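You operate a simulated robot arm through the tools that you are given. There is no shell and no other tool.

Carry out the task below with a simulated robot arm. There is one attempt and no reset: what you move stays moved.

## Task
Put one portion of salt and one of sugar into the purple dish.
Fine: one key press is a portion; stand the salt canister on the counter, the sugar canister stays fitted, the dish under the chute; nothing spilt. Set down upright: salt canister.

Only the result counts: the job must be done as asked and must still hold three seconds after the hand-in. Knocking over, shifting, dropping, spilling or breaking anything else fails it.

## Robot
A 7-joint arm with a two-finger parallel gripper, fixed in place. Base frame: the origin is on the floor under the middle of its stand, x ahead of it, y to its left, z up. Units: m, degrees, N and s.
With the tool pointing down near the work surface it reaches from about 0.48 to 0.92 m from the base axis. Its first joint turns from -115.0 to 115.0 degrees. Payload 3.91 kg.
The TCP is the grasp point between the finger pads, 0.03 m short of the fingertips. In the tool frame z runs along the fingers and y along their closing line. The gripper opens to 0.11 m. The fingers are 0.02 m wide and 0.01 m thick; the gripper's body (0.048 by 0.112 m) begins 0.055 m behind the TCP.
Orientation is told as [roll, pitch, yaw] about the base's x, y, z axes, in that order, counted from this pose: with the fingers straight down and closing along the base's y, the tool's x points along the base's -x, its y along +y and its z along -z.

## Interface
- The arm moves only by the tool step_arm. Its argument "increments" is a list that holds one entry, the list of rows, each a list of 7 numbers: the shift along the base's x, y, z in units of 20 mm (1.0 is 20 mm), then the turn, a rotation vector about the base's x, y, z in units of 6 degrees (1.0 is 6 degrees), then the gripper command, from -1 (fully open) to 1 (shut), values between in proportion. In form: [[[dx, dy, dz, wx, wy, wz, claw], ...]]. A call has 1 to 20 rows; each row shifts and turns the commanded pose from where the row before left it. A call with a number of a shift or a turn outside -1 to 1 is refused whole. Rows are played at 5 a second. More than 0.05 m and 8.6 degrees between two rows, or a gripper value outside its range, and nothing of the call is played. A pose out of reach is approached as far as the arm can. The call stops where the force on the tool passes 40 N (or 10 N more than at its start, if that is more) or the arm is blocked; 0.2 s more then pass. The fingers move at their own pace (about 0.153 m/s each) and stop on an object; they squeeze with about 23 N. The grip force told is the motor's: it shows also when the fingers shut on nothing. Time passes only in rows, and 0.2 s behind the last, so rows that do not move let the fingers close. The reply holds the time, the measured pose of the TCP, the force on the tool along the base axes, the opening and the grip force, in the units named above and with some noise, with the torque about the TCP (base axes, N m) and any sound that the robot's microphone picked up.
- Cameras (640 x 400 px; columns grow to the right, rows downward): "scene" is fixed at [0.0502, 0.5021, 1.3801]; the picture's right is [-0.57, -0.82, 0.00], its down [-0.39, 0.27, -0.88] and it looks along [0.72, -0.50, -0.48] (base axes); focal length 312 px, centre (320, 200). "wrist" rides on the gripper at [0.072, 0.017, -0.103] in the tool frame; the picture's right is [-0.23, 0.97, 0.00], its down [-0.76, -0.18, -0.62] and it looks along [-0.61, -0.14, 0.78] (tool axes); focal length 222 px, centre (320, 200). There is no depth. A picture from a camera that has moved, and an enlarged one, comes with that camera's place and axes in the base frame and with its lens.
- camera(camera): a new picture of that camera. It takes no simulated time.
- move_column(by): slides the trunk up (or, below 0, down) by that many m; the arm rides with it, the base frame stays. It gives what a move gives, with no picture.
- zoom(camera, box): a new picture of the part [left, top, right, bottom] of that camera's present view, enlarged. It takes no simulated time.
- finish_job(): hands the job in; it is judged then, once.

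Nothing tells you positions but the pictures and the camera data. Unless the task says otherwise, let go and move clear before handing in.

The tools are called after "Call:" as a command line: name --argument value ..., lists and objects as JSON in quotes. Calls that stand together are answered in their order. step_arm: Moves the arm, as the interface text tells. Its arguments: {"type":"object","properties":{"increments":{"type":"array","items":{"type":"array","items":{"type":"array","items":{"type":"number"}}}}},"required":["increments"]} The other tools are called the same way: move_column (by) moves the trunk up or down; camera (camera) takes a picture; zoom (camera, box) takes an enlarged picture of a part of a camera's view; finish_job () hands the job in.

At the start:

```text
clock: 0.0
tool_pos: [0.5559, 0.0267, 1.1564]
tcp_rot: [0.0, -0.1, 0.0]
ft_force: [0.7, -0.3, -0.9]
moment: [0.02, -0.04, -0.02]
finger_gap: 0.1101
finger_force: 0.0
trunk travel left (down, up): [-0.725, 0.265]
```

scene: 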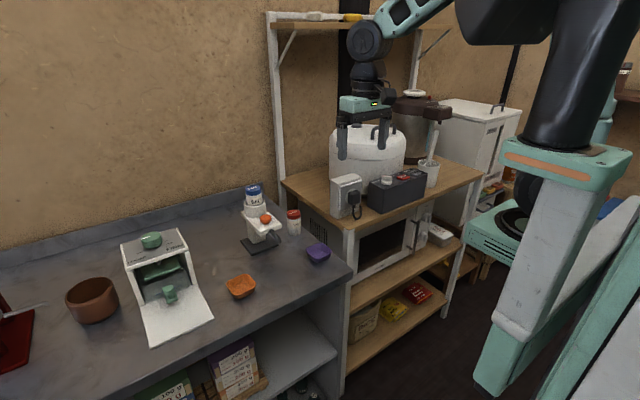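
wrist: 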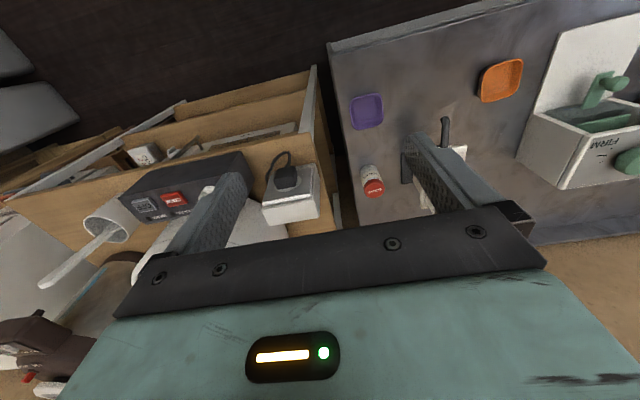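

I see a counter with a dispenser (a canister fitted on top), another canister beside it with a red lid, a purple dish and an orange dish. I'll zoom in to understand the dispenser before moving anything.

Call:
zoom --camera "scene" --box '[220, 170, 350, 270]'

Call:
zoom --camera "wrist" --box '[330, 60, 530, 220]'

Call:
zoom --camera "scene" --box '[235, 175, 315, 225]'

```text
4.00 times, centred on (285, 220) of scene
camera zoom: at [0.0502, 0.5021, 1.3801], right [-0.57, -0.82, 0.0], down [-0.39, 0.27, -0.88], along [0.72, -0.5, -0.48], focal length 1249 px, centre (460, 120)
```

zoom: 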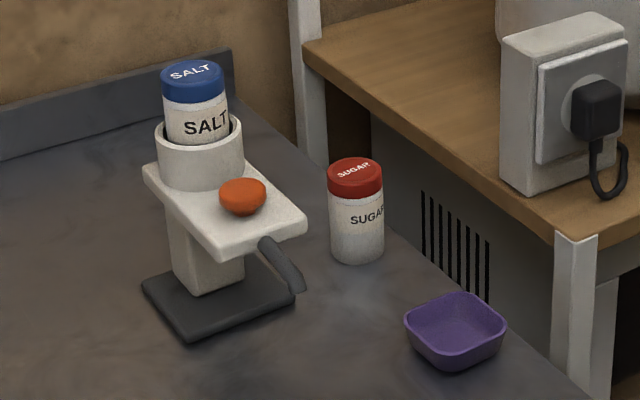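

```text
2.50 times, centred on (430, 140) of wrist
camera zoom: at [0.4832, 0.0434, 1.2582], right [0.23, 0.97, 0.0], down [0.76, -0.18, 0.62], along [0.61, -0.14, -0.78], focal length 555 px, centre (45, 350)
```

zoom: 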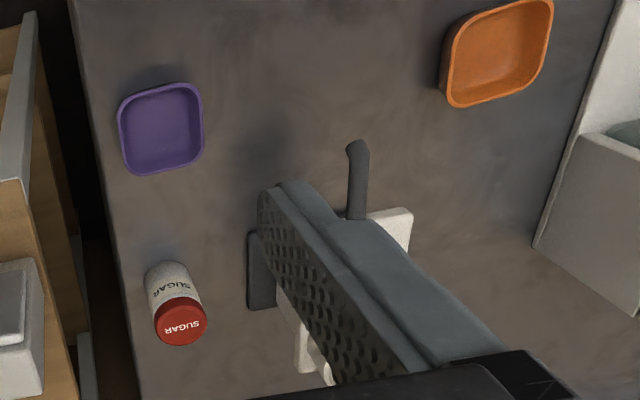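

```text
8.00 times, centred on (275, 200) of scene
camera zoom: at [0.0502, 0.5021, 1.3801], right [-0.57, -0.82, 0.0], down [-0.39, 0.27, -0.88], along [0.72, -0.5, -0.48], focal length 2497 px, centre (680, 200)
```

zoom: 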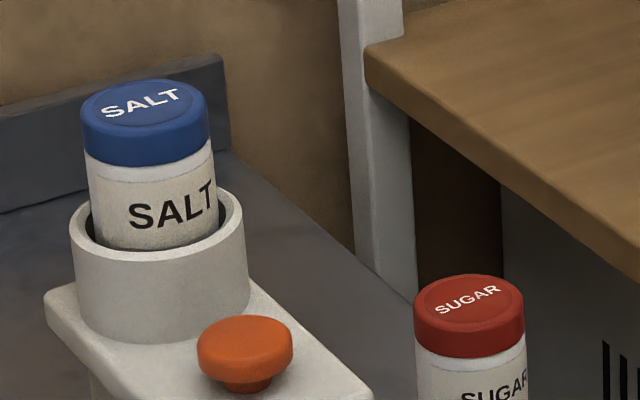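

The dispenser has the salt canister in its socket, an orange key and a dark chute pointing at the robot. The sugar canister and the purple dish stand to its right. I estimate the counter at z≈0.80, the dish at (0.635, 0.10), the sugar at (0.79, 0.09) and the chute tip at (0.65, 0.215, 0.895). I'll move the wrist camera to get a better view of the dispenser.

Call:
step_arm --increments '[[[-0.3, 1, 0, 0, 0, 0, -1], [-0.3, 1, 0, 0, 0, 0, -1], [-0.3, 1, 0, 0, 0, 0, -1], [-0.3, 1, 0, 0, 0, 0, -1], [-0.3, 1, 0, 0, 0, 0, -1], [-0.3, 1, 0, 0, 0, 0, -1], [-0.3, 1, 0, 0, 0, 0, -1], [-0.3, 1, 0, 0, 0, 0, -1], [0, 0, 0, 0, 0, 0, -1]]]'

Call:
camera --camera "wrist"

Call:
camera --camera "scene"

```text
clock: 2.0
tool_pos: [0.5083, 0.1874, 1.1552]
tcp_rot: [-0.1, 0.0, -0.1]
ft_force: [-0.2, -0.2, 0.5]
moment: [-0.01, 0.03, -0.01]
finger_gap: 0.1097
finger_force: 0.1
trunk travel left (down, up): [-0.725, 0.265]
```

```text
taken
camera wrist: at [0.4361, 0.2056, 1.2572], right [0.23, 0.97, 0.0], down [0.76, -0.18, 0.62], along [0.61, -0.14, -0.78], focal length 222 px, centre (320, 200)
```

wrist: 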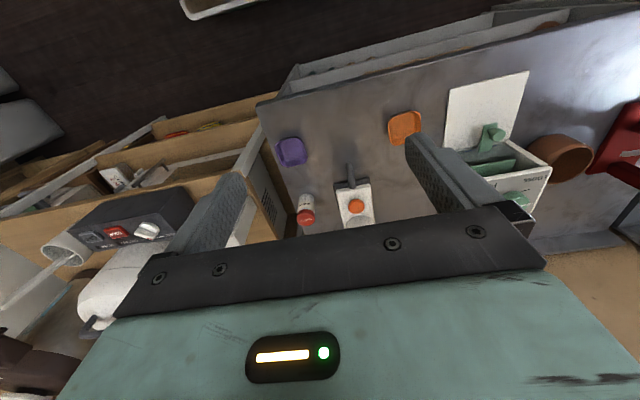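

```text
taken
```

scene: 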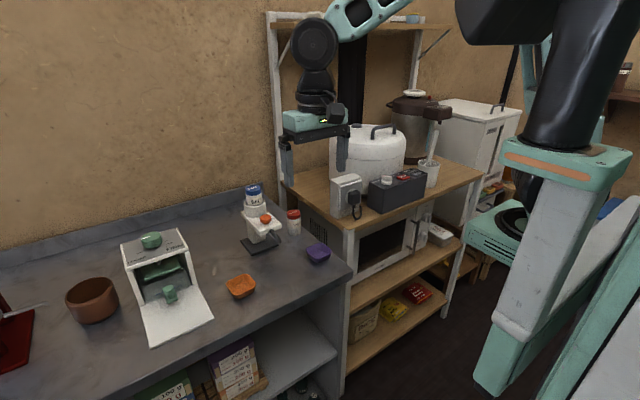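

The dispenser is now in the wrist view between the fingers. I'll zoom in to measure it.

Call:
zoom --camera "wrist" --box '[270, 125, 430, 225]'

Call:
zoom --camera "wrist" --box '[320, 155, 400, 225]'

Call:
zoom --camera "scene" --box '[235, 210, 299, 260]'

Call:
zoom --camera "scene" --box '[285, 200, 349, 270]'

```text
4.00 times, centred on (350, 175) of wrist
camera zoom: at [0.4361, 0.2056, 1.2572], right [0.23, 0.97, 0.0], down [0.76, -0.18, 0.62], along [0.61, -0.14, -0.78], focal length 888 px, centre (200, 300)
```

zoom: 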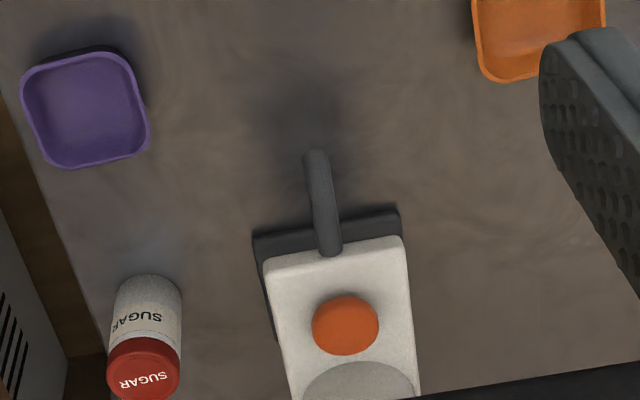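

```text
5.71 times, centred on (360, 190) of wrist
camera zoom: at [0.4361, 0.2056, 1.2572], right [0.23, 0.97, 0.0], down [0.76, -0.18, 0.62], along [0.61, -0.14, -0.78], focal length 1269 px, centre (91, 257)
```

zoom: 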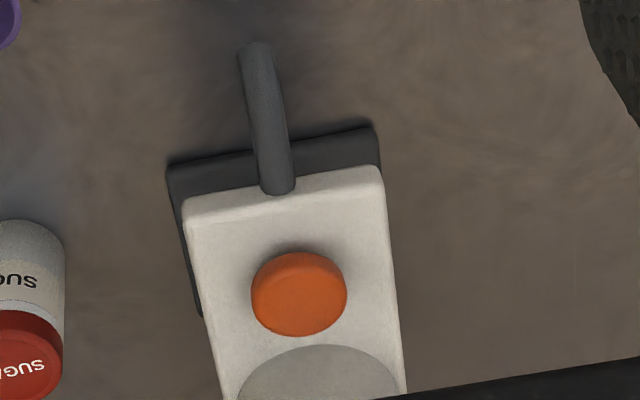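

```text
8.00 times, centred on (267, 235) of scene
camera zoom: at [0.0502, 0.5021, 1.3801], right [-0.57, -0.82, 0.0], down [-0.39, 0.27, -0.88], along [0.72, -0.5, -0.48], focal length 2497 px, centre (744, -80)
```

zoom: 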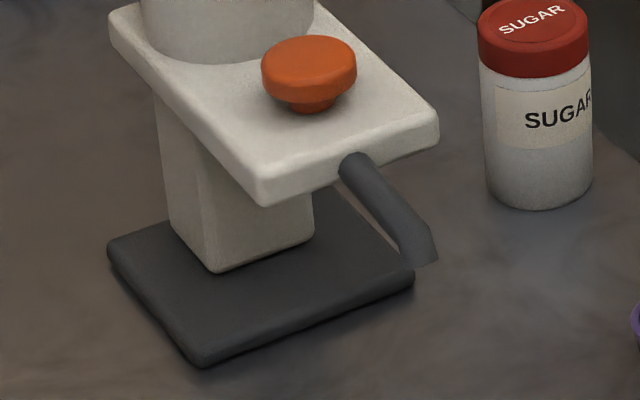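

```text
5.71 times, centred on (317, 235) of scene
camera zoom: at [0.0502, 0.5021, 1.3801], right [-0.57, -0.82, 0.0], down [-0.39, 0.27, -0.88], along [0.72, -0.5, -0.48], focal length 1784 px, centre (337, 0)
```

zoom: 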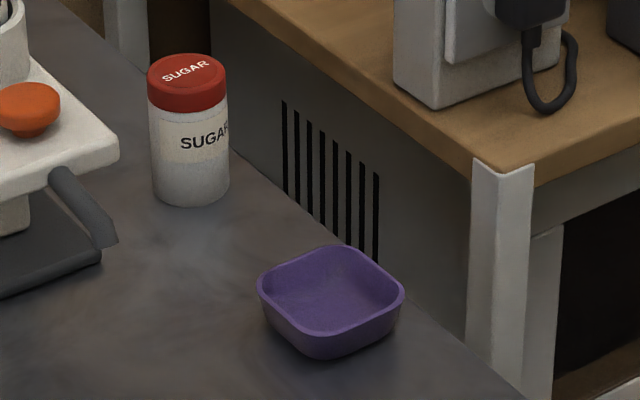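

I estimate the key top at about (0.73, 0.21, 0.93) and the chute tip at about (0.645, 0.213, 0.90), give or take 1 cm. I'll lower the wrist camera in front of the dispenser to refine these numbers.

Call:
step_arm --increments '[[[0, 0.2, -1, 0, 0, 0, -1], [0, 0.2, -1, 0, 0, 0, -1], [0, 0.2, -1, 0, 0, 0, -1], [0, 0.2, -1, 0, 0, 0, -1], [0, 0.2, -1, 0, 0, 0, -1], [0, 0, -1, 0, 0, 0, -1], [0, 0, 0, 0, 0, 0, -1]]]'

Call:
camera --camera "wrist"

Call:
zoom --camera "wrist" --box '[240, 100, 440, 225]'

```text
clock: 3.6
tool_pos: [0.5086, 0.2061, 1.0356]
tcp_rot: [0.0, 0.0, 0.0]
ft_force: [-0.1, 0.5, -1.1]
moment: [0.03, -0.03, -0.03]
finger_gap: 0.11
finger_force: 0.1
trunk travel left (down, up): [-0.725, 0.265]
```

```text
taken
camera wrist: at [0.4363, 0.2234, 1.1373], right [0.23, 0.97, 0.0], down [0.76, -0.18, 0.62], along [0.61, -0.14, -0.78], focal length 222 px, centre (320, 200)
```

wrist: 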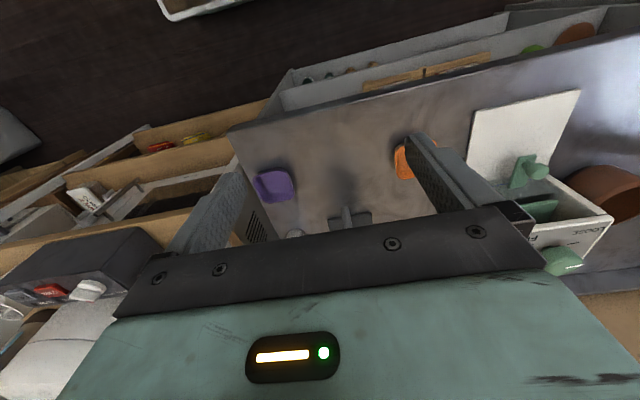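

```text
3.20 times, centred on (340, 162) of wrist
camera zoom: at [0.4363, 0.2234, 1.1373], right [0.23, 0.97, 0.0], down [0.76, -0.18, 0.62], along [0.61, -0.14, -0.78], focal length 711 px, centre (256, 320)
```

zoom: 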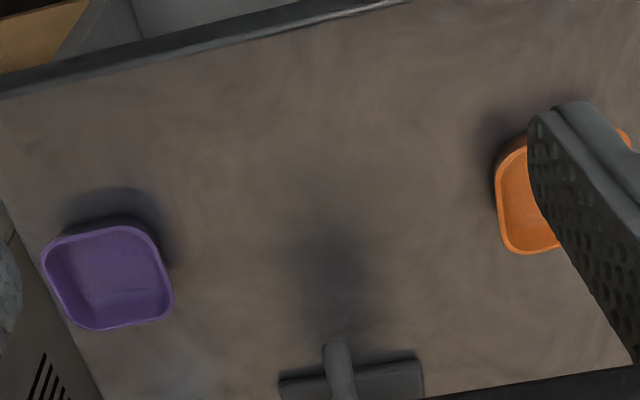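

The camera is mounted upside down, with the image bottom pointing forward and up, so tilting the fingers forward gives a view from the front. I'll tilt 45° and stand back at about (0.57, 0.12, 1.03), clear of everything.

Call:
step_arm --increments '[[[0.4, -0.5, 0, 0, -0.94, 0, -1], [0.4, -0.5, 0, 0, -0.94, 0, -1], [0.4, -0.5, 0, 0, -0.94, 0, -1], [0.4, -0.5, 0, 0, -0.94, 0, -1], [0.4, -0.5, 0, 0, -0.94, 0, -1], [0.4, -0.5, 0, 0, -0.94, 0, -1], [0.4, -0.5, 0, 0, -0.94, 0, -1], [0.4, -0.5, 0, 0, -0.94, 0, -1], [0, 0, 0, 0, 0, 0, -1]]]'

Call:
camera --camera "wrist"

Call:
zoom --camera "wrist" --box '[240, 100, 440, 225]'

```text
clock: 5.4
tool_pos: [0.6039, 0.0861, 1.0678]
tcp_rot: [14.0, -39.1, -19.0]
ft_force: [0.8, 0.1, -0.5]
moment: [0.01, -0.06, -0.04]
finger_gap: 0.11
finger_force: 0.0
trunk travel left (down, up): [-0.725, 0.265]
stopped in row 8: the arm was blocked; the commanded pose is now the measured one
```

```text
taken
camera wrist: at [0.4864, 0.1188, 1.1023], right [0.33, 0.88, 0.33], down [0.12, -0.38, 0.92], along [0.94, -0.27, -0.23], focal length 222 px, centre (320, 200)
```

wrist: 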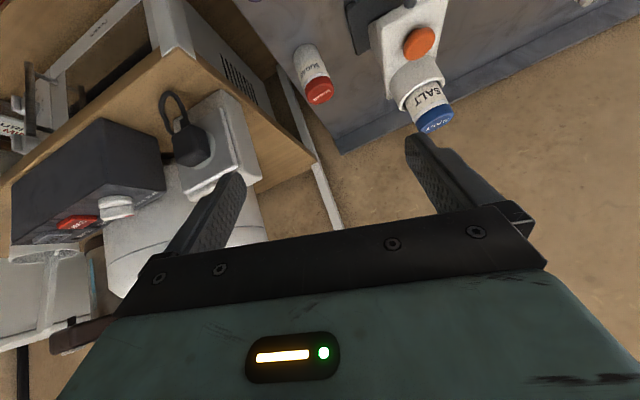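

```text
3.20 times, centred on (340, 162) of wrist
camera zoom: at [0.4864, 0.1188, 1.1023], right [0.33, 0.88, 0.33], down [0.12, -0.38, 0.92], along [0.94, -0.27, -0.23], focal length 711 px, centre (256, 320)
```

zoom: 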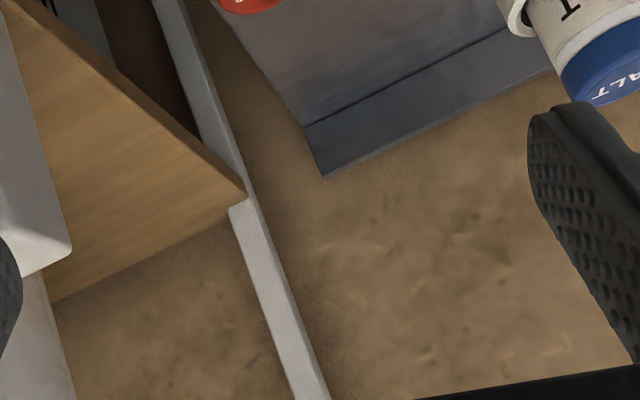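

The arm hit a joint limit at about 39° of tilt with some roll and yaw, which means it isn't in contact with anything. I'll still use this view to measure.

Call:
zoom --camera "wrist" --box '[280, 0, 480, 125]'

Call:
camera --camera "scene"

```text
3.20 times, centred on (380, 62) of wrist
camera zoom: at [0.4864, 0.1188, 1.1023], right [0.33, 0.88, 0.33], down [0.12, -0.38, 0.92], along [0.94, -0.27, -0.23], focal length 711 px, centre (128, 640)
```

zoom: 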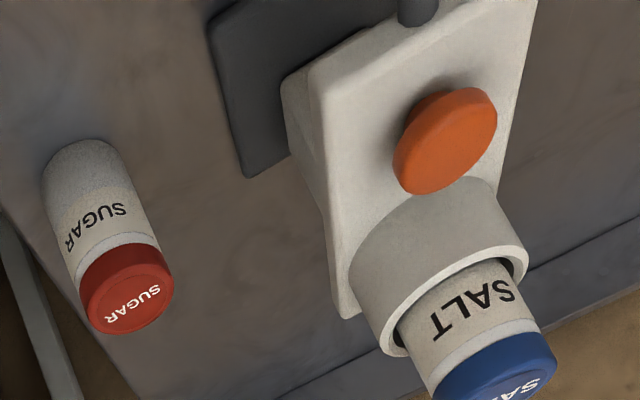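

```text
taken
```

scene: 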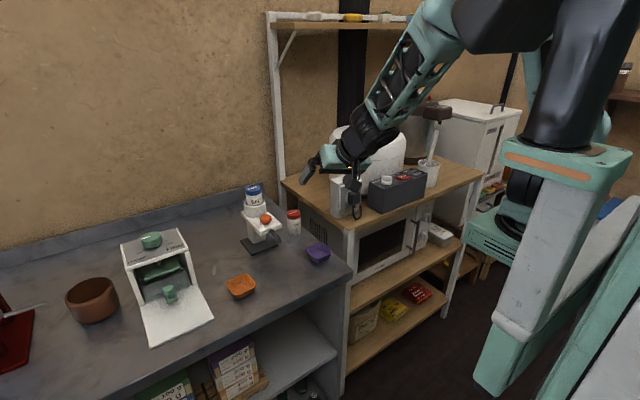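

The measurements now agree well. The counter is at z≈0.80, the sugar lid top at (0.786, 0.091, 0.874), the salt lid top at (0.79, 0.213, 0.99), the key at (0.728, 0.212, 0.928) and the chute tip at (0.648, 0.2125, 0.893). A straight-down grasp would hit the chute, so I'll use a 30° forward tilt for the dish and descend above it for a look.

Call:
step_arm --increments '[[[0.143, 0.1, -0.98, -0.236, 0.259, 0.261, -1], [0.143, 0.1, -0.98, -0.236, 0.259, 0.261, -1], [0.143, 0.1, -0.98, -0.236, 0.259, 0.261, -1], [0.143, 0.1, -0.98, -0.236, 0.259, 0.261, -1], [0.143, 0.1, -0.98, -0.236, 0.259, 0.261, -1], [0.143, 0.1, -0.98, -0.236, 0.259, 0.261, -1], [0.143, 0.1, -0.98, -0.236, 0.259, 0.261, -1], [0, 0, 0, 0, 0, 0, -1]]]'

Call:
camera --camera "wrist"

Call:
camera --camera "scene"

```text
clock: 7.2
tool_pos: [0.6232, 0.1007, 0.9289]
tcp_rot: [-0.5, -30.0, 0.5]
ft_force: [0.2, 0.0, 0.1]
moment: [0.0, 0.0, -0.01]
finger_gap: 0.1099
finger_force: 0.1
trunk travel left (down, up): [-0.725, 0.265]
```

```text
taken
camera wrist: at [0.5101, 0.1184, 0.9806], right [0.19, 0.98, 0.11], down [0.35, -0.17, 0.92], along [0.92, -0.14, -0.37], focal length 222 px, centre (320, 200)
```

wrist: 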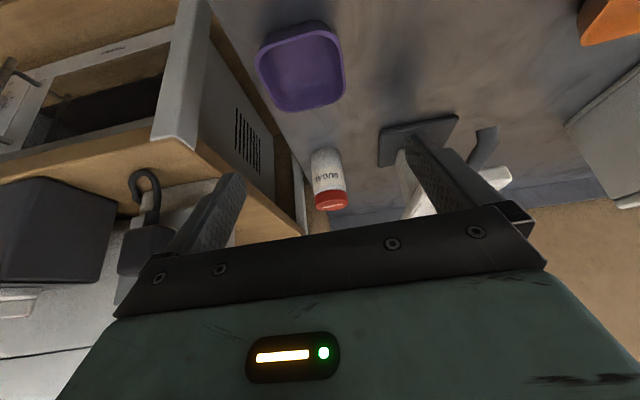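

```text
taken
```

scene: 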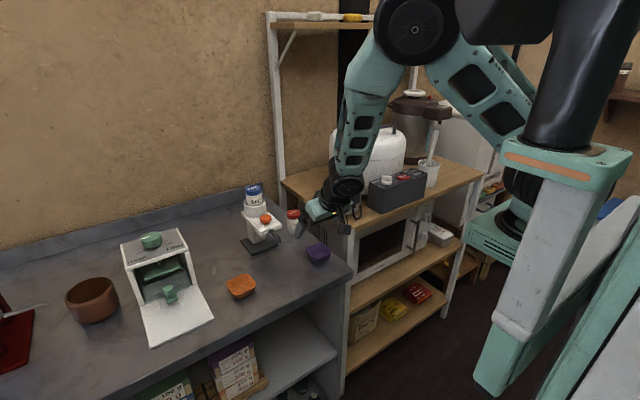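

The dish, sugar canister and dispenser base are all visible. I'll zoom in on the dish and chute for precise placement.

Call:
zoom --camera "wrist" --box '[240, 0, 400, 120]'

Call:
zoom --camera "wrist" --box '[360, 100, 520, 220]'

Call:
zoom --camera "scene" --box '[270, 190, 366, 270]'

```text
3.33 times, centred on (320, 60) of wrist
camera zoom: at [0.5101, 0.1184, 0.9806], right [0.19, 0.98, 0.11], down [0.35, -0.17, 0.92], along [0.92, -0.14, -0.37], focal length 740 px, centre (320, 667)
```

zoom: 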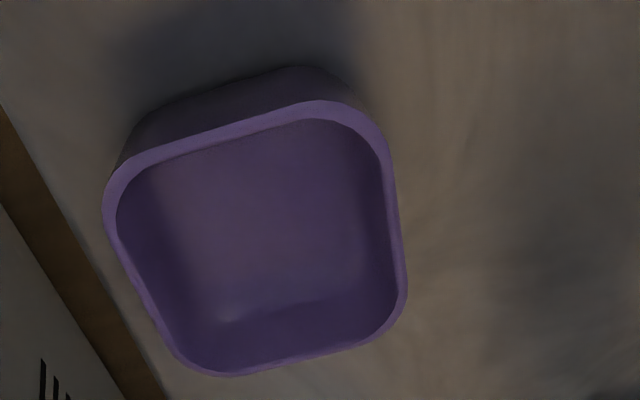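

```text
3.33 times, centred on (440, 160) of wrist
camera zoom: at [0.5101, 0.1184, 0.9806], right [0.19, 0.98, 0.11], down [0.35, -0.17, 0.92], along [0.92, -0.14, -0.37], focal length 740 px, centre (-80, 333)
```

zoom: 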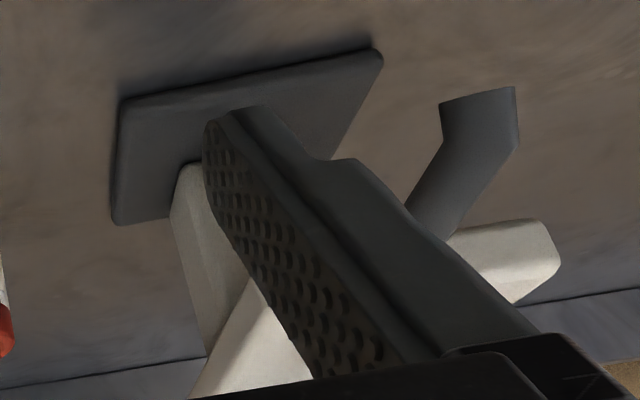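

```text
5.00 times, centred on (318, 230) of scene
camera zoom: at [0.0502, 0.5021, 1.3801], right [-0.57, -0.82, 0.0], down [-0.39, 0.27, -0.88], along [0.72, -0.5, -0.48], focal length 1561 px, centre (330, 50)
```

zoom: 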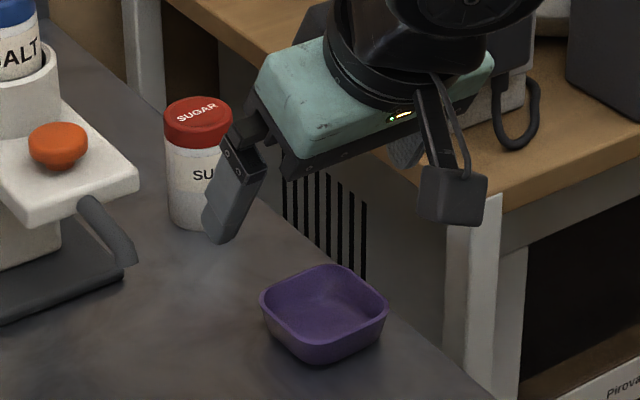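

The nozzle points straight down with its lower end at about (0.648, 0.2125, 0.895). The dish is centred near (0.637, 0.098), about 65 mm wide and turned about -5°. I'll descend around it with the fingers open, gripping slightly behind its centre so the gripper body stays clear of the nozzle later.

Call:
step_arm --increments '[[[-0.02, -0.02, -0.95, 0.08, 0, -0.15, -1], [-0.02, -0.02, -0.95, 0, 0, -0.15, -1], [-0.02, -0.02, -0.95, 0, 0, -0.15, -1], [-0.02, -0.02, -0.95, 0, 0, -0.15, -1], [-0.02, -0.02, -0.6, 0, 0, -0.15, -1], [0, 0, 0, 0, 0, 0, -1]]]'

Call:
camera --camera "wrist"

Call:
zoom --camera "scene" --box '[270, 190, 366, 270]'

```text
clock: 8.6
tool_pos: [0.6229, 0.0976, 0.8415]
tcp_rot: [0.0, -30.1, -4.4]
ft_force: [-0.2, -0.5, -0.6]
moment: [0.01, 0.01, -0.03]
finger_gap: 0.1102
finger_force: 0.1
trunk travel left (down, up): [-0.725, 0.265]
```

```text
taken
camera wrist: at [0.5107, 0.124, 0.8933], right [0.27, 0.96, 0.12], down [0.33, -0.2, 0.92], along [0.9, -0.21, -0.37], focal length 222 px, centre (320, 200)
```

wrist: 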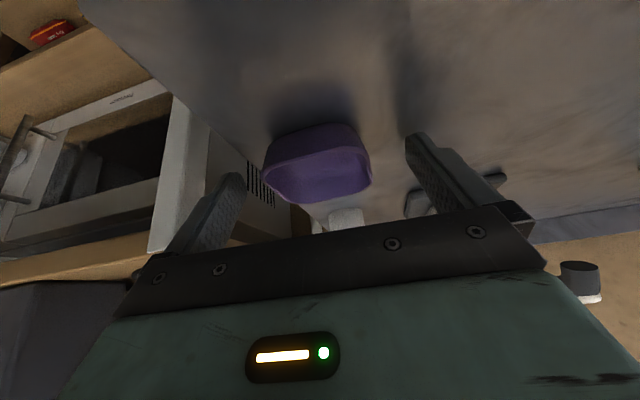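

```text
5.00 times, centred on (318, 230) of scene
camera zoom: at [0.0502, 0.5021, 1.3801], right [-0.57, -0.82, 0.0], down [-0.39, 0.27, -0.88], along [0.72, -0.5, -0.48], focal length 1561 px, centre (330, 50)
```

zoom: 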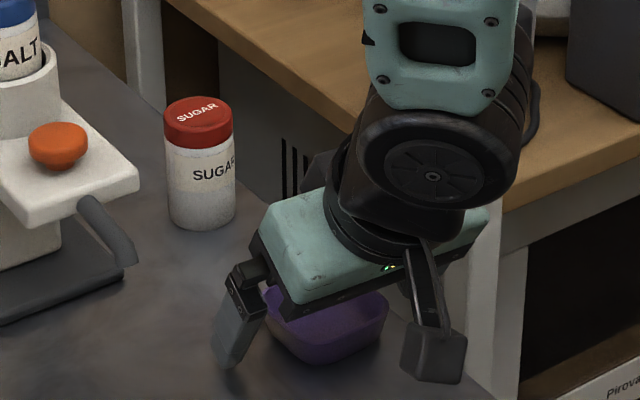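

The fingers straddle the dish with clearance on both sides. I'll drop the last 5 mm and close gently.

Call:
step_arm --increments '[[[0, 0, -0.28, 0, 0, 0, -1], [0, 0, 0, 0, 0, 0, -0.6], [0, 0, 0, 0, 0, 0, -0.3], [0, 0, 0, 0, 0, 0, 0], [0, 0, 0, 0, 0, 0, 0.3], [0, 0, 0, 0, 0, 0, 0.3]]]'

Call:
camera --camera "wrist"

Call:
zoom --camera "scene" --box '[270, 190, 366, 270]'

```text
clock: 9.1
tool_pos: [0.6226, 0.1008, 0.8408]
tcp_rot: [0.7, -30.5, -4.5]
ft_force: [-15.1, -1.4, 29.3]
moment: [0.41, 0.25, 0.0]
finger_gap: 0.1023
finger_force: 14.7
trunk travel left (down, up): [-0.725, 0.265]
stopped in row 2: the force on the tool passed its limit at 42 N (the readings are from after the stop); the commanded pose is now the measured one
```

```text
taken
camera wrist: at [0.5104, 0.1264, 0.8915], right [0.27, 0.96, 0.13], down [0.33, -0.21, 0.92], along [0.91, -0.2, -0.37], focal length 222 px, centre (320, 200)
```

wrist: 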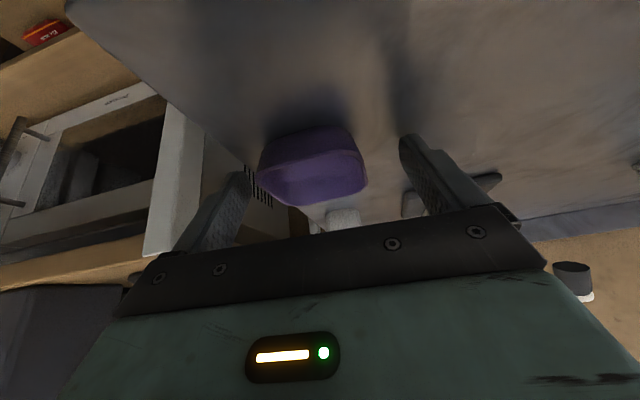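

```text
5.00 times, centred on (318, 230) of scene
camera zoom: at [0.0502, 0.5021, 1.3801], right [-0.57, -0.82, 0.0], down [-0.39, 0.27, -0.88], along [0.72, -0.5, -0.48], focal length 1561 px, centre (330, 50)
```

zoom: 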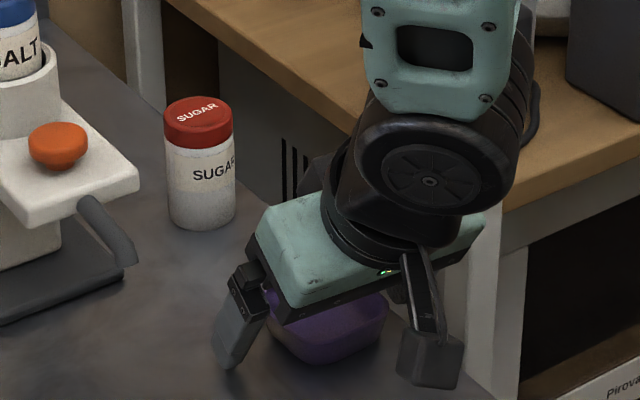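

The fingertips touched the counter, so its surface is at about z=0.81, higher than I estimated. I'll raise 4 mm, check that the force goes away, and then close.

Call:
step_arm --increments '[[[0, -0.1, 0.2, 0, 0, 0, -0.9], [0, 0, 0, 0, 0, 0, -0.9]]]'

Call:
zoom --camera "wrist" --box '[200, 80, 520, 280]'

```text
clock: 9.7
tool_pos: [0.6253, 0.0986, 0.8408]
tcp_rot: [0.6, -30.4, -4.4]
ft_force: [0.3, -0.7, 0.0]
moment: [0.03, 0.01, -0.04]
finger_gap: 0.1045
finger_force: 0.0
trunk travel left (down, up): [-0.725, 0.265]
```

```text
2.00 times, centred on (360, 180) of wrist
camera zoom: at [0.5119, 0.1245, 0.8936], right [0.26, 0.96, 0.12], down [0.33, -0.21, 0.92], along [0.91, -0.2, -0.37], focal length 444 px, centre (240, 240)
```

zoom: 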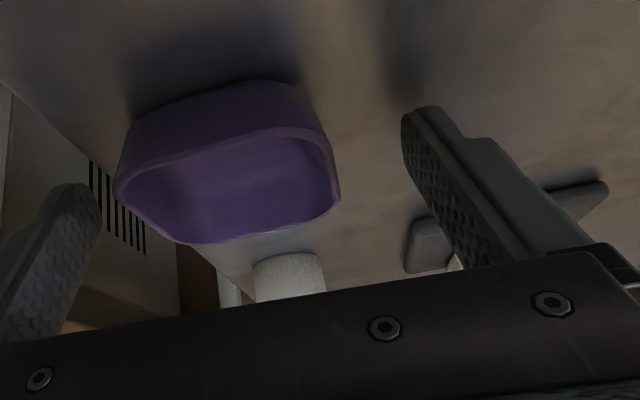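

The force is zero and the dish is centred between the fingers. I'll close now.

Call:
step_arm --increments '[[[0, 0, 0, 0, 0, 0, -0.6], [0, 0, 0, 0, 0, 0, -0.3], [0, 0, 0, 0, 0, 0, 0], [0, 0, 0, 0, 0, 0, 0.3], [0, 0, 0, 0, 0, 0, 0.3]]]'

Call:
zoom --camera "wrist" --box '[200, 80, 520, 280]'

Call:
zoom --camera "scene" --box '[270, 190, 366, 270]'

```text
clock: 10.9
tool_pos: [0.624, 0.0993, 0.8428]
tcp_rot: [0.7, -30.5, -4.4]
ft_force: [-0.2, -0.2, 2.5]
moment: [0.05, 0.0, -0.05]
finger_gap: 0.0608
finger_force: 23.5
trunk travel left (down, up): [-0.725, 0.265]
```

```text
2.00 times, centred on (360, 180) of wrist
camera zoom: at [0.5118, 0.1245, 0.894], right [0.26, 0.96, 0.12], down [0.33, -0.21, 0.92], along [0.91, -0.2, -0.37], focal length 444 px, centre (240, 240)
```

zoom: 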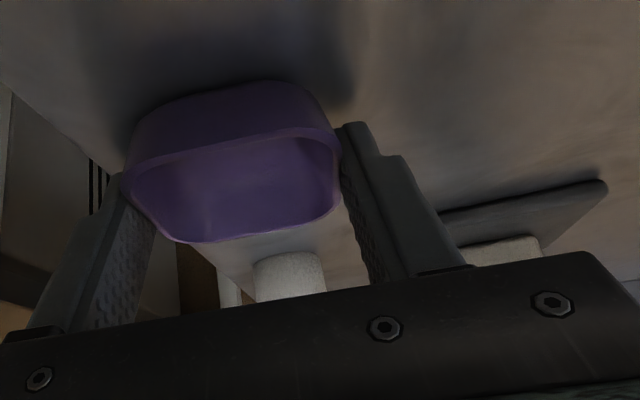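

```text
5.00 times, centred on (318, 230) of scene
camera zoom: at [0.0502, 0.5021, 1.3801], right [-0.57, -0.82, 0.0], down [-0.39, 0.27, -0.88], along [0.72, -0.5, -0.48], focal length 1561 px, centre (330, 50)
```

zoom: 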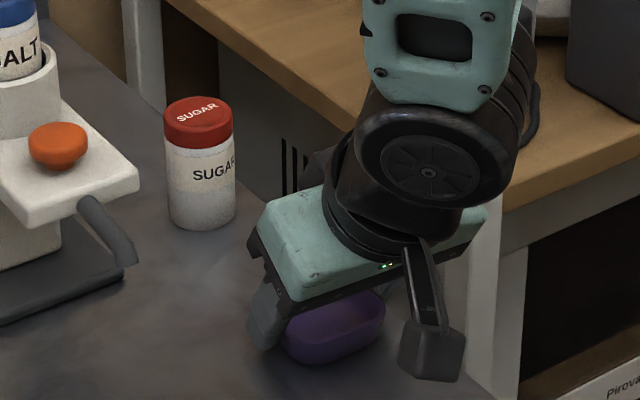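

The dish is gripped with a 61 mm gap at about 23 N. I'll lift it a little, back off 2 cm and carry it left to y≈0.2125 in front of the nozzle, then check.

Call:
step_arm --increments '[[[0, 0, 0.3, 0, 0, 0, 0.3], [0, 0, 0.2, 0, 0, 0, 0.3], [-0.5, 0.5, 0, 0, 0, 0.1, 0.3], [-0.5, 0.8, 0, 0, 0, 0.1, 0.3], [0, 0.8, 0, 0, 0, 0.1, 0.3], [0, 0.8, 0, 0, 0, 0.1, 0.3], [0, 0.8, 0, 0, 0, 0.1, 0.3], [0, 0.8, 0, 0, 0, 0.1, 0.3], [0, 0.8, 0, 0, 0, 0.1, 0.3], [0, 0.36, 0, 0, 0, 0, 0.3], [0, 0, 0, 0, 0, 0, 0.3]]]'

Call:
camera --camera "wrist"

Call:
zoom --camera "scene" --box '[230, 190, 326, 270]'

```text
clock: 13.3
tool_pos: [0.6051, 0.213, 0.8517]
tcp_rot: [0.6, -30.4, -0.1]
ft_force: [0.4, 0.3, -0.7]
moment: [-0.03, 0.02, -0.01]
finger_gap: 0.0605
finger_force: 23.0
trunk travel left (down, up): [-0.725, 0.265]
```

```text
taken
camera wrist: at [0.4906, 0.2299, 0.9035], right [0.19, 0.97, 0.12], down [0.34, -0.19, 0.92], along [0.92, -0.14, -0.37], focal length 222 px, centre (320, 200)
```

wrist: 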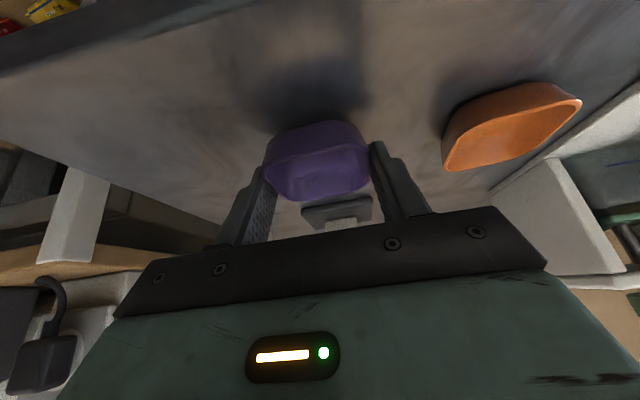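

```text
5.00 times, centred on (278, 230) of scene
camera zoom: at [0.0502, 0.5021, 1.3801], right [-0.57, -0.82, 0.0], down [-0.39, 0.27, -0.88], along [0.72, -0.5, -0.48], focal length 1561 px, centre (530, 50)
```

zoom: 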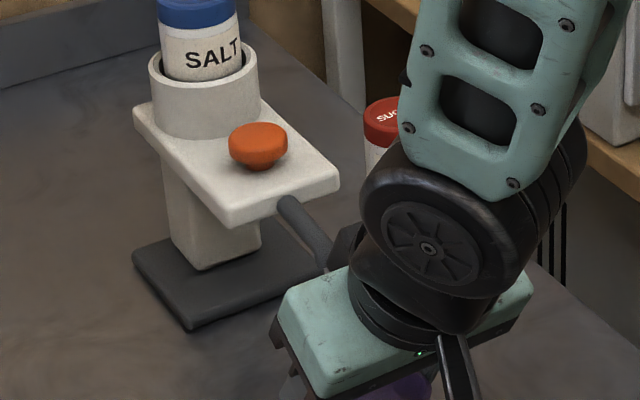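

I'm holding the dish in front of the nozzle with y aligned. I'll creep forward in x by about 24 mm and check the clearance.

Call:
step_arm --increments '[[[0.4, 0, 0, 0, 0, 0, 0.3], [0.4, 0, 0, 0, 0, 0, 0.3], [0.4, 0, 0, 0, 0, 0, 0.3], [0, 0, 0, 0, 0, 0, 0.3]]]'

Call:
zoom --camera "wrist" --box '[200, 80, 520, 280]'

Call:
zoom --camera "scene" --box '[260, 210, 324, 260]'

```text
clock: 14.3
tool_pos: [0.6278, 0.2132, 0.8522]
tcp_rot: [0.6, -30.4, -0.2]
ft_force: [0.2, 0.5, -1.5]
moment: [0.01, 0.0, 0.0]
finger_gap: 0.0606
finger_force: 23.4
trunk travel left (down, up): [-0.725, 0.265]
```

```text
2.00 times, centred on (360, 180) of wrist
camera zoom: at [0.5138, 0.2293, 0.9039], right [0.19, 0.97, 0.12], down [0.34, -0.19, 0.92], along [0.92, -0.14, -0.37], focal length 444 px, centre (240, 240)
```

zoom: 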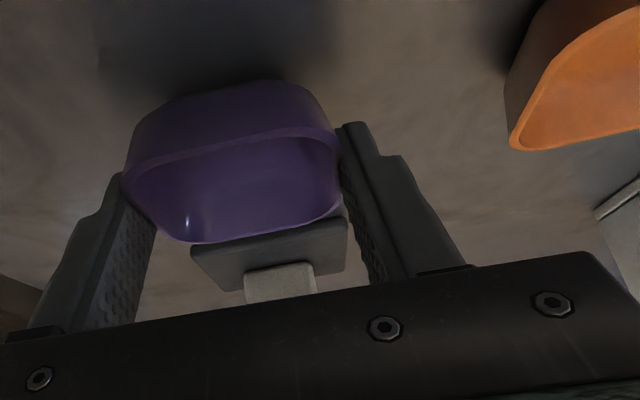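

```text
8.00 times, centred on (292, 235) of scene
camera zoom: at [0.0502, 0.5021, 1.3801], right [-0.57, -0.82, 0.0], down [-0.39, 0.27, -0.88], along [0.72, -0.5, -0.48], focal length 2497 px, centre (544, -80)
```

zoom: 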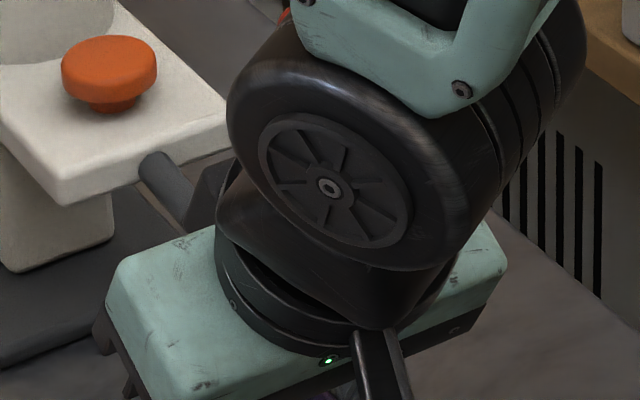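

The dish is centred at about (0.644, 0.2125), under the nozzle. I'll set it down, open partway so the fingers don't reach the orange dish, and retreat back along the tool axis.

Call:
step_arm --increments '[[[0, 0, -0.25, 0, 0, 0, 0.3], [0, 0, -0.25, 0, 0, 0, 0.3], [0, 0, 0, 0, 0, 0, 0.3], [0, 0, 0, 0, 0, 0, -0.15], [0, 0, 0, 0, 0, 0, -0.3], [0, 0, 0, 0, 0, 0, -0.45], [0, 0, 0, 0, 0, 0, -0.5]]]'

Call:
zoom --camera "wrist" --box '[200, 80, 520, 280]'

```text
clock: 15.9
tool_pos: [0.6284, 0.213, 0.8432]
tcp_rot: [0.6, -30.4, -0.3]
ft_force: [0.1, 0.3, 0.0]
moment: [-0.02, -0.01, -0.02]
finger_gap: 0.0826
finger_force: 0.1
trunk travel left (down, up): [-0.725, 0.265]
```

```text
2.00 times, centred on (360, 180) of wrist
camera zoom: at [0.5143, 0.2292, 0.8939], right [0.19, 0.97, 0.12], down [0.34, -0.19, 0.92], along [0.92, -0.14, -0.37], focal length 444 px, centre (240, 240)
```

zoom: 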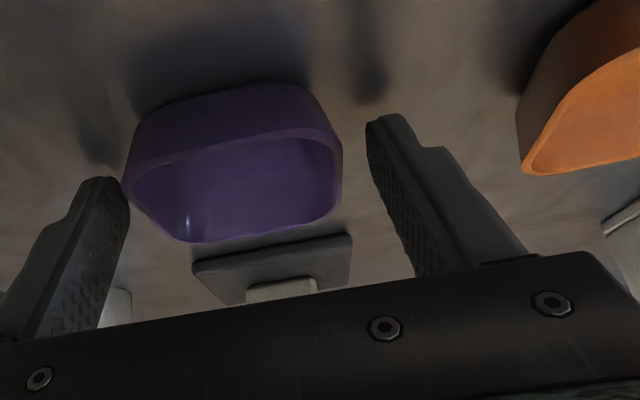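

The dish is down and released. I'm retreating back and up along the tool axis.

Call:
step_arm --increments '[[[-0.5, 0, 0.85, 0, 0, 0, -0.5], [-0.5, 0, 0.85, 0, 0, 0, -0.5], [-0.5, 0, 0.85, 0, 0, 0, -0.5], [-0.5, 0, 0.85, 0, 0, 0, -0.5], [0, 0, 0.9, 0, 0, 0, -0.5], [0, 0, 0, 0, 0, 0, -0.5]]]'

Call:
camera --camera "wrist"

Call:
zoom --camera "scene" --box '[230, 190, 326, 270]'

```text
clock: 17.3
tool_pos: [0.5933, 0.2075, 0.9262]
tcp_rot: [0.5, -30.3, -0.7]
ft_force: [-0.9, 0.3, 1.0]
moment: [-0.01, -0.01, 0.0]
finger_gap: 0.0825
finger_force: 0.0
trunk travel left (down, up): [-0.725, 0.265]
```

```text
taken
camera wrist: at [0.4789, 0.2256, 0.9786], right [0.2, 0.97, 0.12], down [0.34, -0.19, 0.92], along [0.92, -0.15, -0.37], focal length 222 px, centre (320, 200)
```

wrist: 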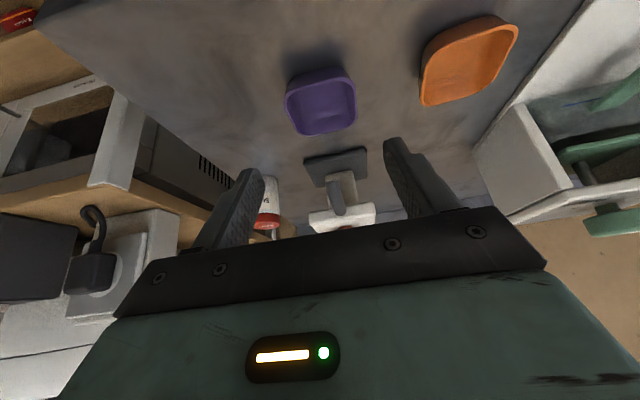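

```text
5.00 times, centred on (278, 230) of scene
camera zoom: at [0.0502, 0.5021, 1.3801], right [-0.57, -0.82, 0.0], down [-0.39, 0.27, -0.88], along [0.72, -0.5, -0.48], focal length 1561 px, centre (530, 50)
```

zoom: 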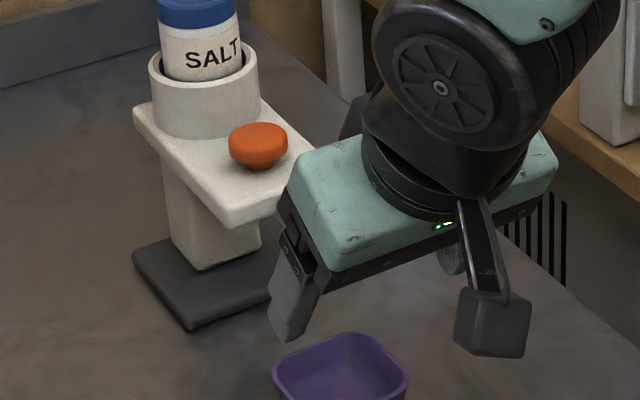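

The dish sits under the nozzle at about (0.645, 0.213). Next comes the salt key: I'll close the fingers, return to vertical and move above the key at (0.728, 0.212).

Call:
step_arm --increments '[[[0.2, 0.02, 0.95, -0.01, 0.84, 0.02, 0], [0.45, 0.02, 0.95, -0.01, 0.84, 0.02, 1], [0.45, 0.02, 0.95, -0.01, 0.84, 0.02, 1], [0.45, 0.02, 0.95, -0.01, 0.84, 0.02, 1], [0.45, 0.02, 0.95, -0.01, 0.84, 0.02, 1], [0.45, 0.02, 0.95, -0.01, 0.84, 0.02, 1], [0.9, 0.02, 0, 0, 0, 0, 1], [0.9, 0.02, 0, 0, 0, 0, 1], [0.9, 0.02, 0, 0, 0, 0, 1], [0.9, 0.02, 0, 0, 0, 0, 1], [0.6, 0.02, 0, 0, 0, 0, 1], [0, 0, 0, 0, 0, 0, 1]]]'

Call:
camera --camera "wrist"

Call:
zoom --camera "scene" --box '[220, 150, 332, 270]'

```text
clock: 19.9
tool_pos: [0.7218, 0.2174, 1.0416]
tcp_rot: [0.5, -0.1, 0.5]
ft_force: [-0.3, -0.1, -0.7]
moment: [-0.02, -0.01, -0.01]
finger_gap: 0.0
finger_force: 23.3
trunk travel left (down, up): [-0.725, 0.265]
```

```text
taken
camera wrist: at [0.6488, 0.2331, 1.1443], right [0.22, 0.98, 0.01], down [0.76, -0.17, 0.62], along [0.61, -0.13, -0.78], focal length 222 px, centre (320, 200)
```

wrist: 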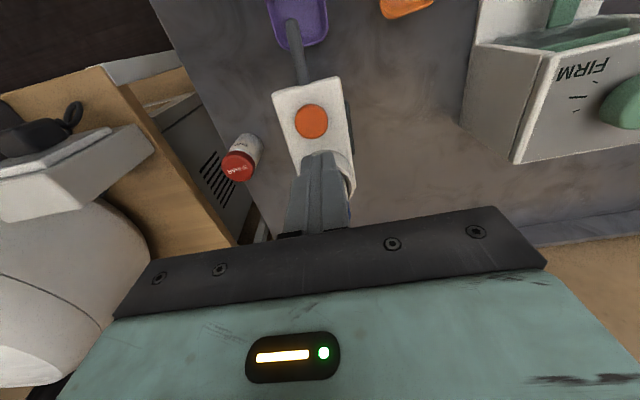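

```text
3.33 times, centred on (276, 210) of scene
camera zoom: at [0.0502, 0.5021, 1.3801], right [-0.57, -0.82, 0.0], down [-0.39, 0.27, -0.88], along [0.72, -0.5, -0.48], focal length 1040 px, centre (467, 167)
```

zoom: 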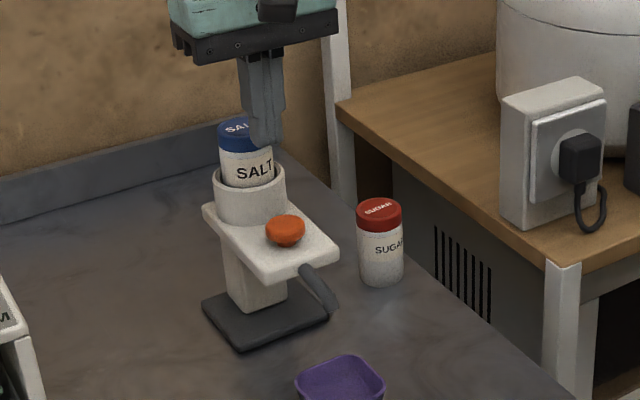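

I'm above the key. I'll zoom to verify the key and nozzle positions from above.

Call:
zoom --camera "wrist" --box '[240, 0, 400, 100]'

Call:
zoom --camera "wrist" --box '[230, 70, 390, 190]'

```text
4.00 times, centred on (320, 50) of wrist
camera zoom: at [0.6488, 0.2331, 1.1443], right [0.22, 0.98, 0.01], down [0.76, -0.17, 0.62], along [0.61, -0.13, -0.78], focal length 888 px, centre (320, 800)
```

zoom: 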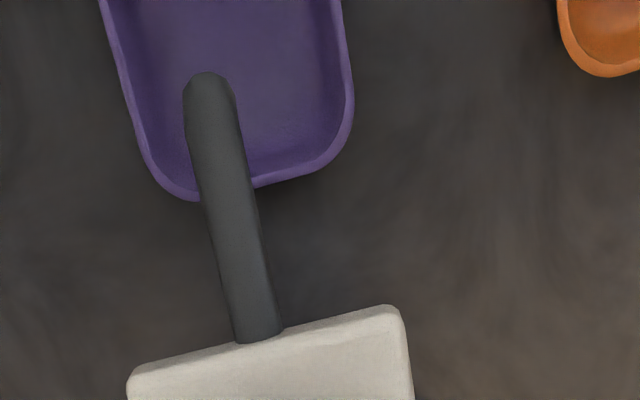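

```text
3.33 times, centred on (310, 130) of wrist
camera zoom: at [0.6488, 0.2331, 1.1443], right [0.22, 0.98, 0.01], down [0.76, -0.17, 0.62], along [0.61, -0.13, -0.78], focal length 740 px, centre (353, 433)
```

zoom: 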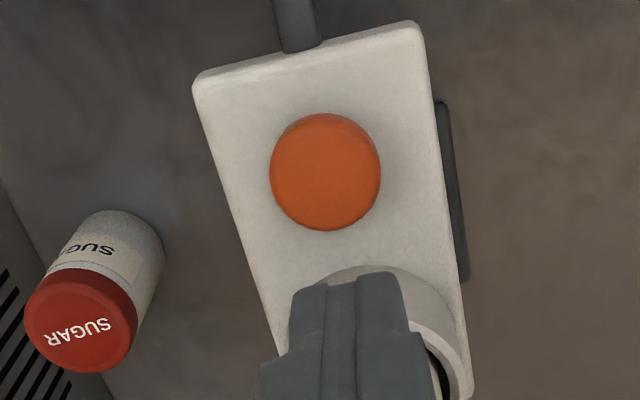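

The top view is more accurate than the earlier oblique one. The dish's far rim is at x≈0.665, so its centre is about 14 mm short of the nozzle axis at x≈0.648. Before pressing anything I'll nudge the dish forward with closed fingers from its near side, going around and down first.

Call:
step_arm --increments '[[[-1, -0.03, 0, -0.01, 0, -0.01, 1], [-1, -0.03, 0, -0.01, 0, -0.01, 1], [-1, -0.03, 0, -0.01, 0, -0.01, 1], [-1, -0.03, 0, -0.01, 0, -0.01, 1], [-1, -0.03, 0, -0.01, 0, -0.01, 1], [-1, -0.03, 0, -0.01, 0, -0.01, 1], [-1, -0.03, 0, -0.01, 0, -0.01, 1], [-1, 0, 0, 0, 0, 0, 1], [-0.1, 0, -0.95, 0, 0, 0, 1], [0, 0, -0.95, 0, 0, 0, 1], [0, 0, -0.95, 0, 0, 0, 1], [0, 0, -0.95, 0, 0, 0, 1], [0, 0, -0.95, 0, 0, 0, 1], [0, 0, -0.95, 0, 0, 0, 1], [0, 0, -0.95, 0, 0, 0, 1], [0, 0, -0.95, 0, 0, 0, 1], [0, 0, 0, 0, 0, 0, 1]]]'

Call:
camera --camera "wrist"

Call:
zoom --camera "scene" --box '[220, 180, 348, 280]'

```text
clock: 23.5
tool_pos: [0.5596, 0.2129, 0.8888]
tcp_rot: [0.0, 0.0, 0.2]
ft_force: [0.6, -0.8, -0.5]
moment: [0.0, 0.0, -0.02]
finger_gap: 0.0
finger_force: 23.2
trunk travel left (down, up): [-0.725, 0.265]
```

```text
taken
camera wrist: at [0.4876, 0.2297, 0.9908], right [0.22, 0.97, 0.0], down [0.76, -0.17, 0.62], along [0.61, -0.14, -0.78], focal length 222 px, centre (320, 200)
```

wrist: 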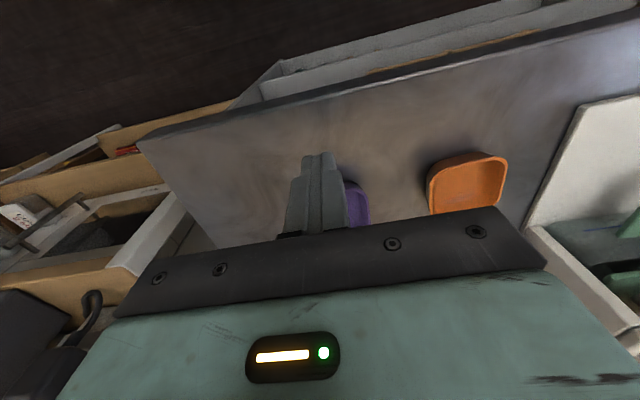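

```text
4.00 times, centred on (284, 230) of scene
camera zoom: at [0.0502, 0.5021, 1.3801], right [-0.57, -0.82, 0.0], down [-0.39, 0.27, -0.88], along [0.72, -0.5, -0.48], focal length 1249 px, centre (464, 80)
```

zoom: 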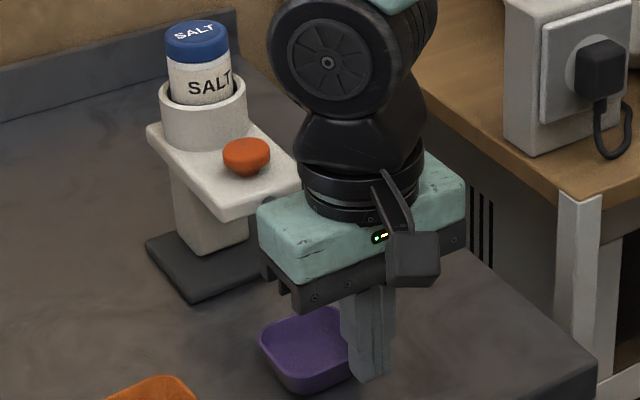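

I'll lower to just above the counter and then push slowly forward.

Call:
step_arm --increments '[[[0, 0, -0.9, 0, 0, 0, 1], [0, 0, -0.9, 0, 0, 0, 1], [0, 0, -0.45, 0, 0, 0, 1], [0.5, 0, 0, 0, 0, 0, 1], [0.5, 0, 0, 0, 0, 0, 1], [0.3, 0, 0, 0, 0, 0, 1], [0.2, 0, 0, 0, 0, 0, 1], [0.2, 0, 0, 0, 0, 0, 1], [0.2, 0, 0, 0, 0, 0, 1], [0, 0, 0, 0, 0, 0, 1]]]'

Call:
camera --camera "wrist"

Call:
zoom --camera "scene" --box '[220, 180, 348, 280]'

```text
clock: 25.7
tool_pos: [0.5967, 0.2139, 0.8458]
tcp_rot: [-0.1, 0.0, 0.2]
ft_force: [-2.8, -0.5, 0.8]
moment: [-0.02, -0.25, -0.04]
finger_gap: 0.0
finger_force: 22.3
trunk travel left (down, up): [-0.725, 0.265]
```

```text
taken
camera wrist: at [0.5247, 0.2295, 0.9472], right [0.22, 0.97, 0.0], down [0.76, -0.17, 0.62], along [0.61, -0.14, -0.78], focal length 222 px, centre (320, 200)
```

wrist: 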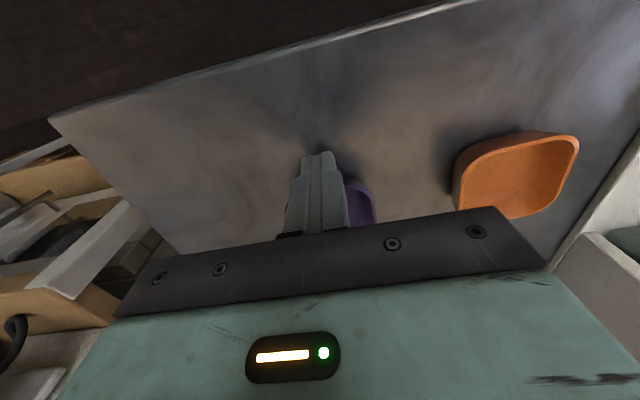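

```text
4.00 times, centred on (284, 230) of scene
camera zoom: at [0.0502, 0.5021, 1.3801], right [-0.57, -0.82, 0.0], down [-0.39, 0.27, -0.88], along [0.72, -0.5, -0.48], focal length 1249 px, centre (464, 80)
```

zoom: 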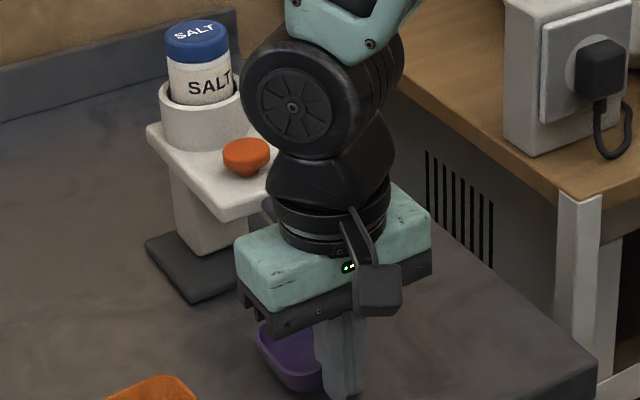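

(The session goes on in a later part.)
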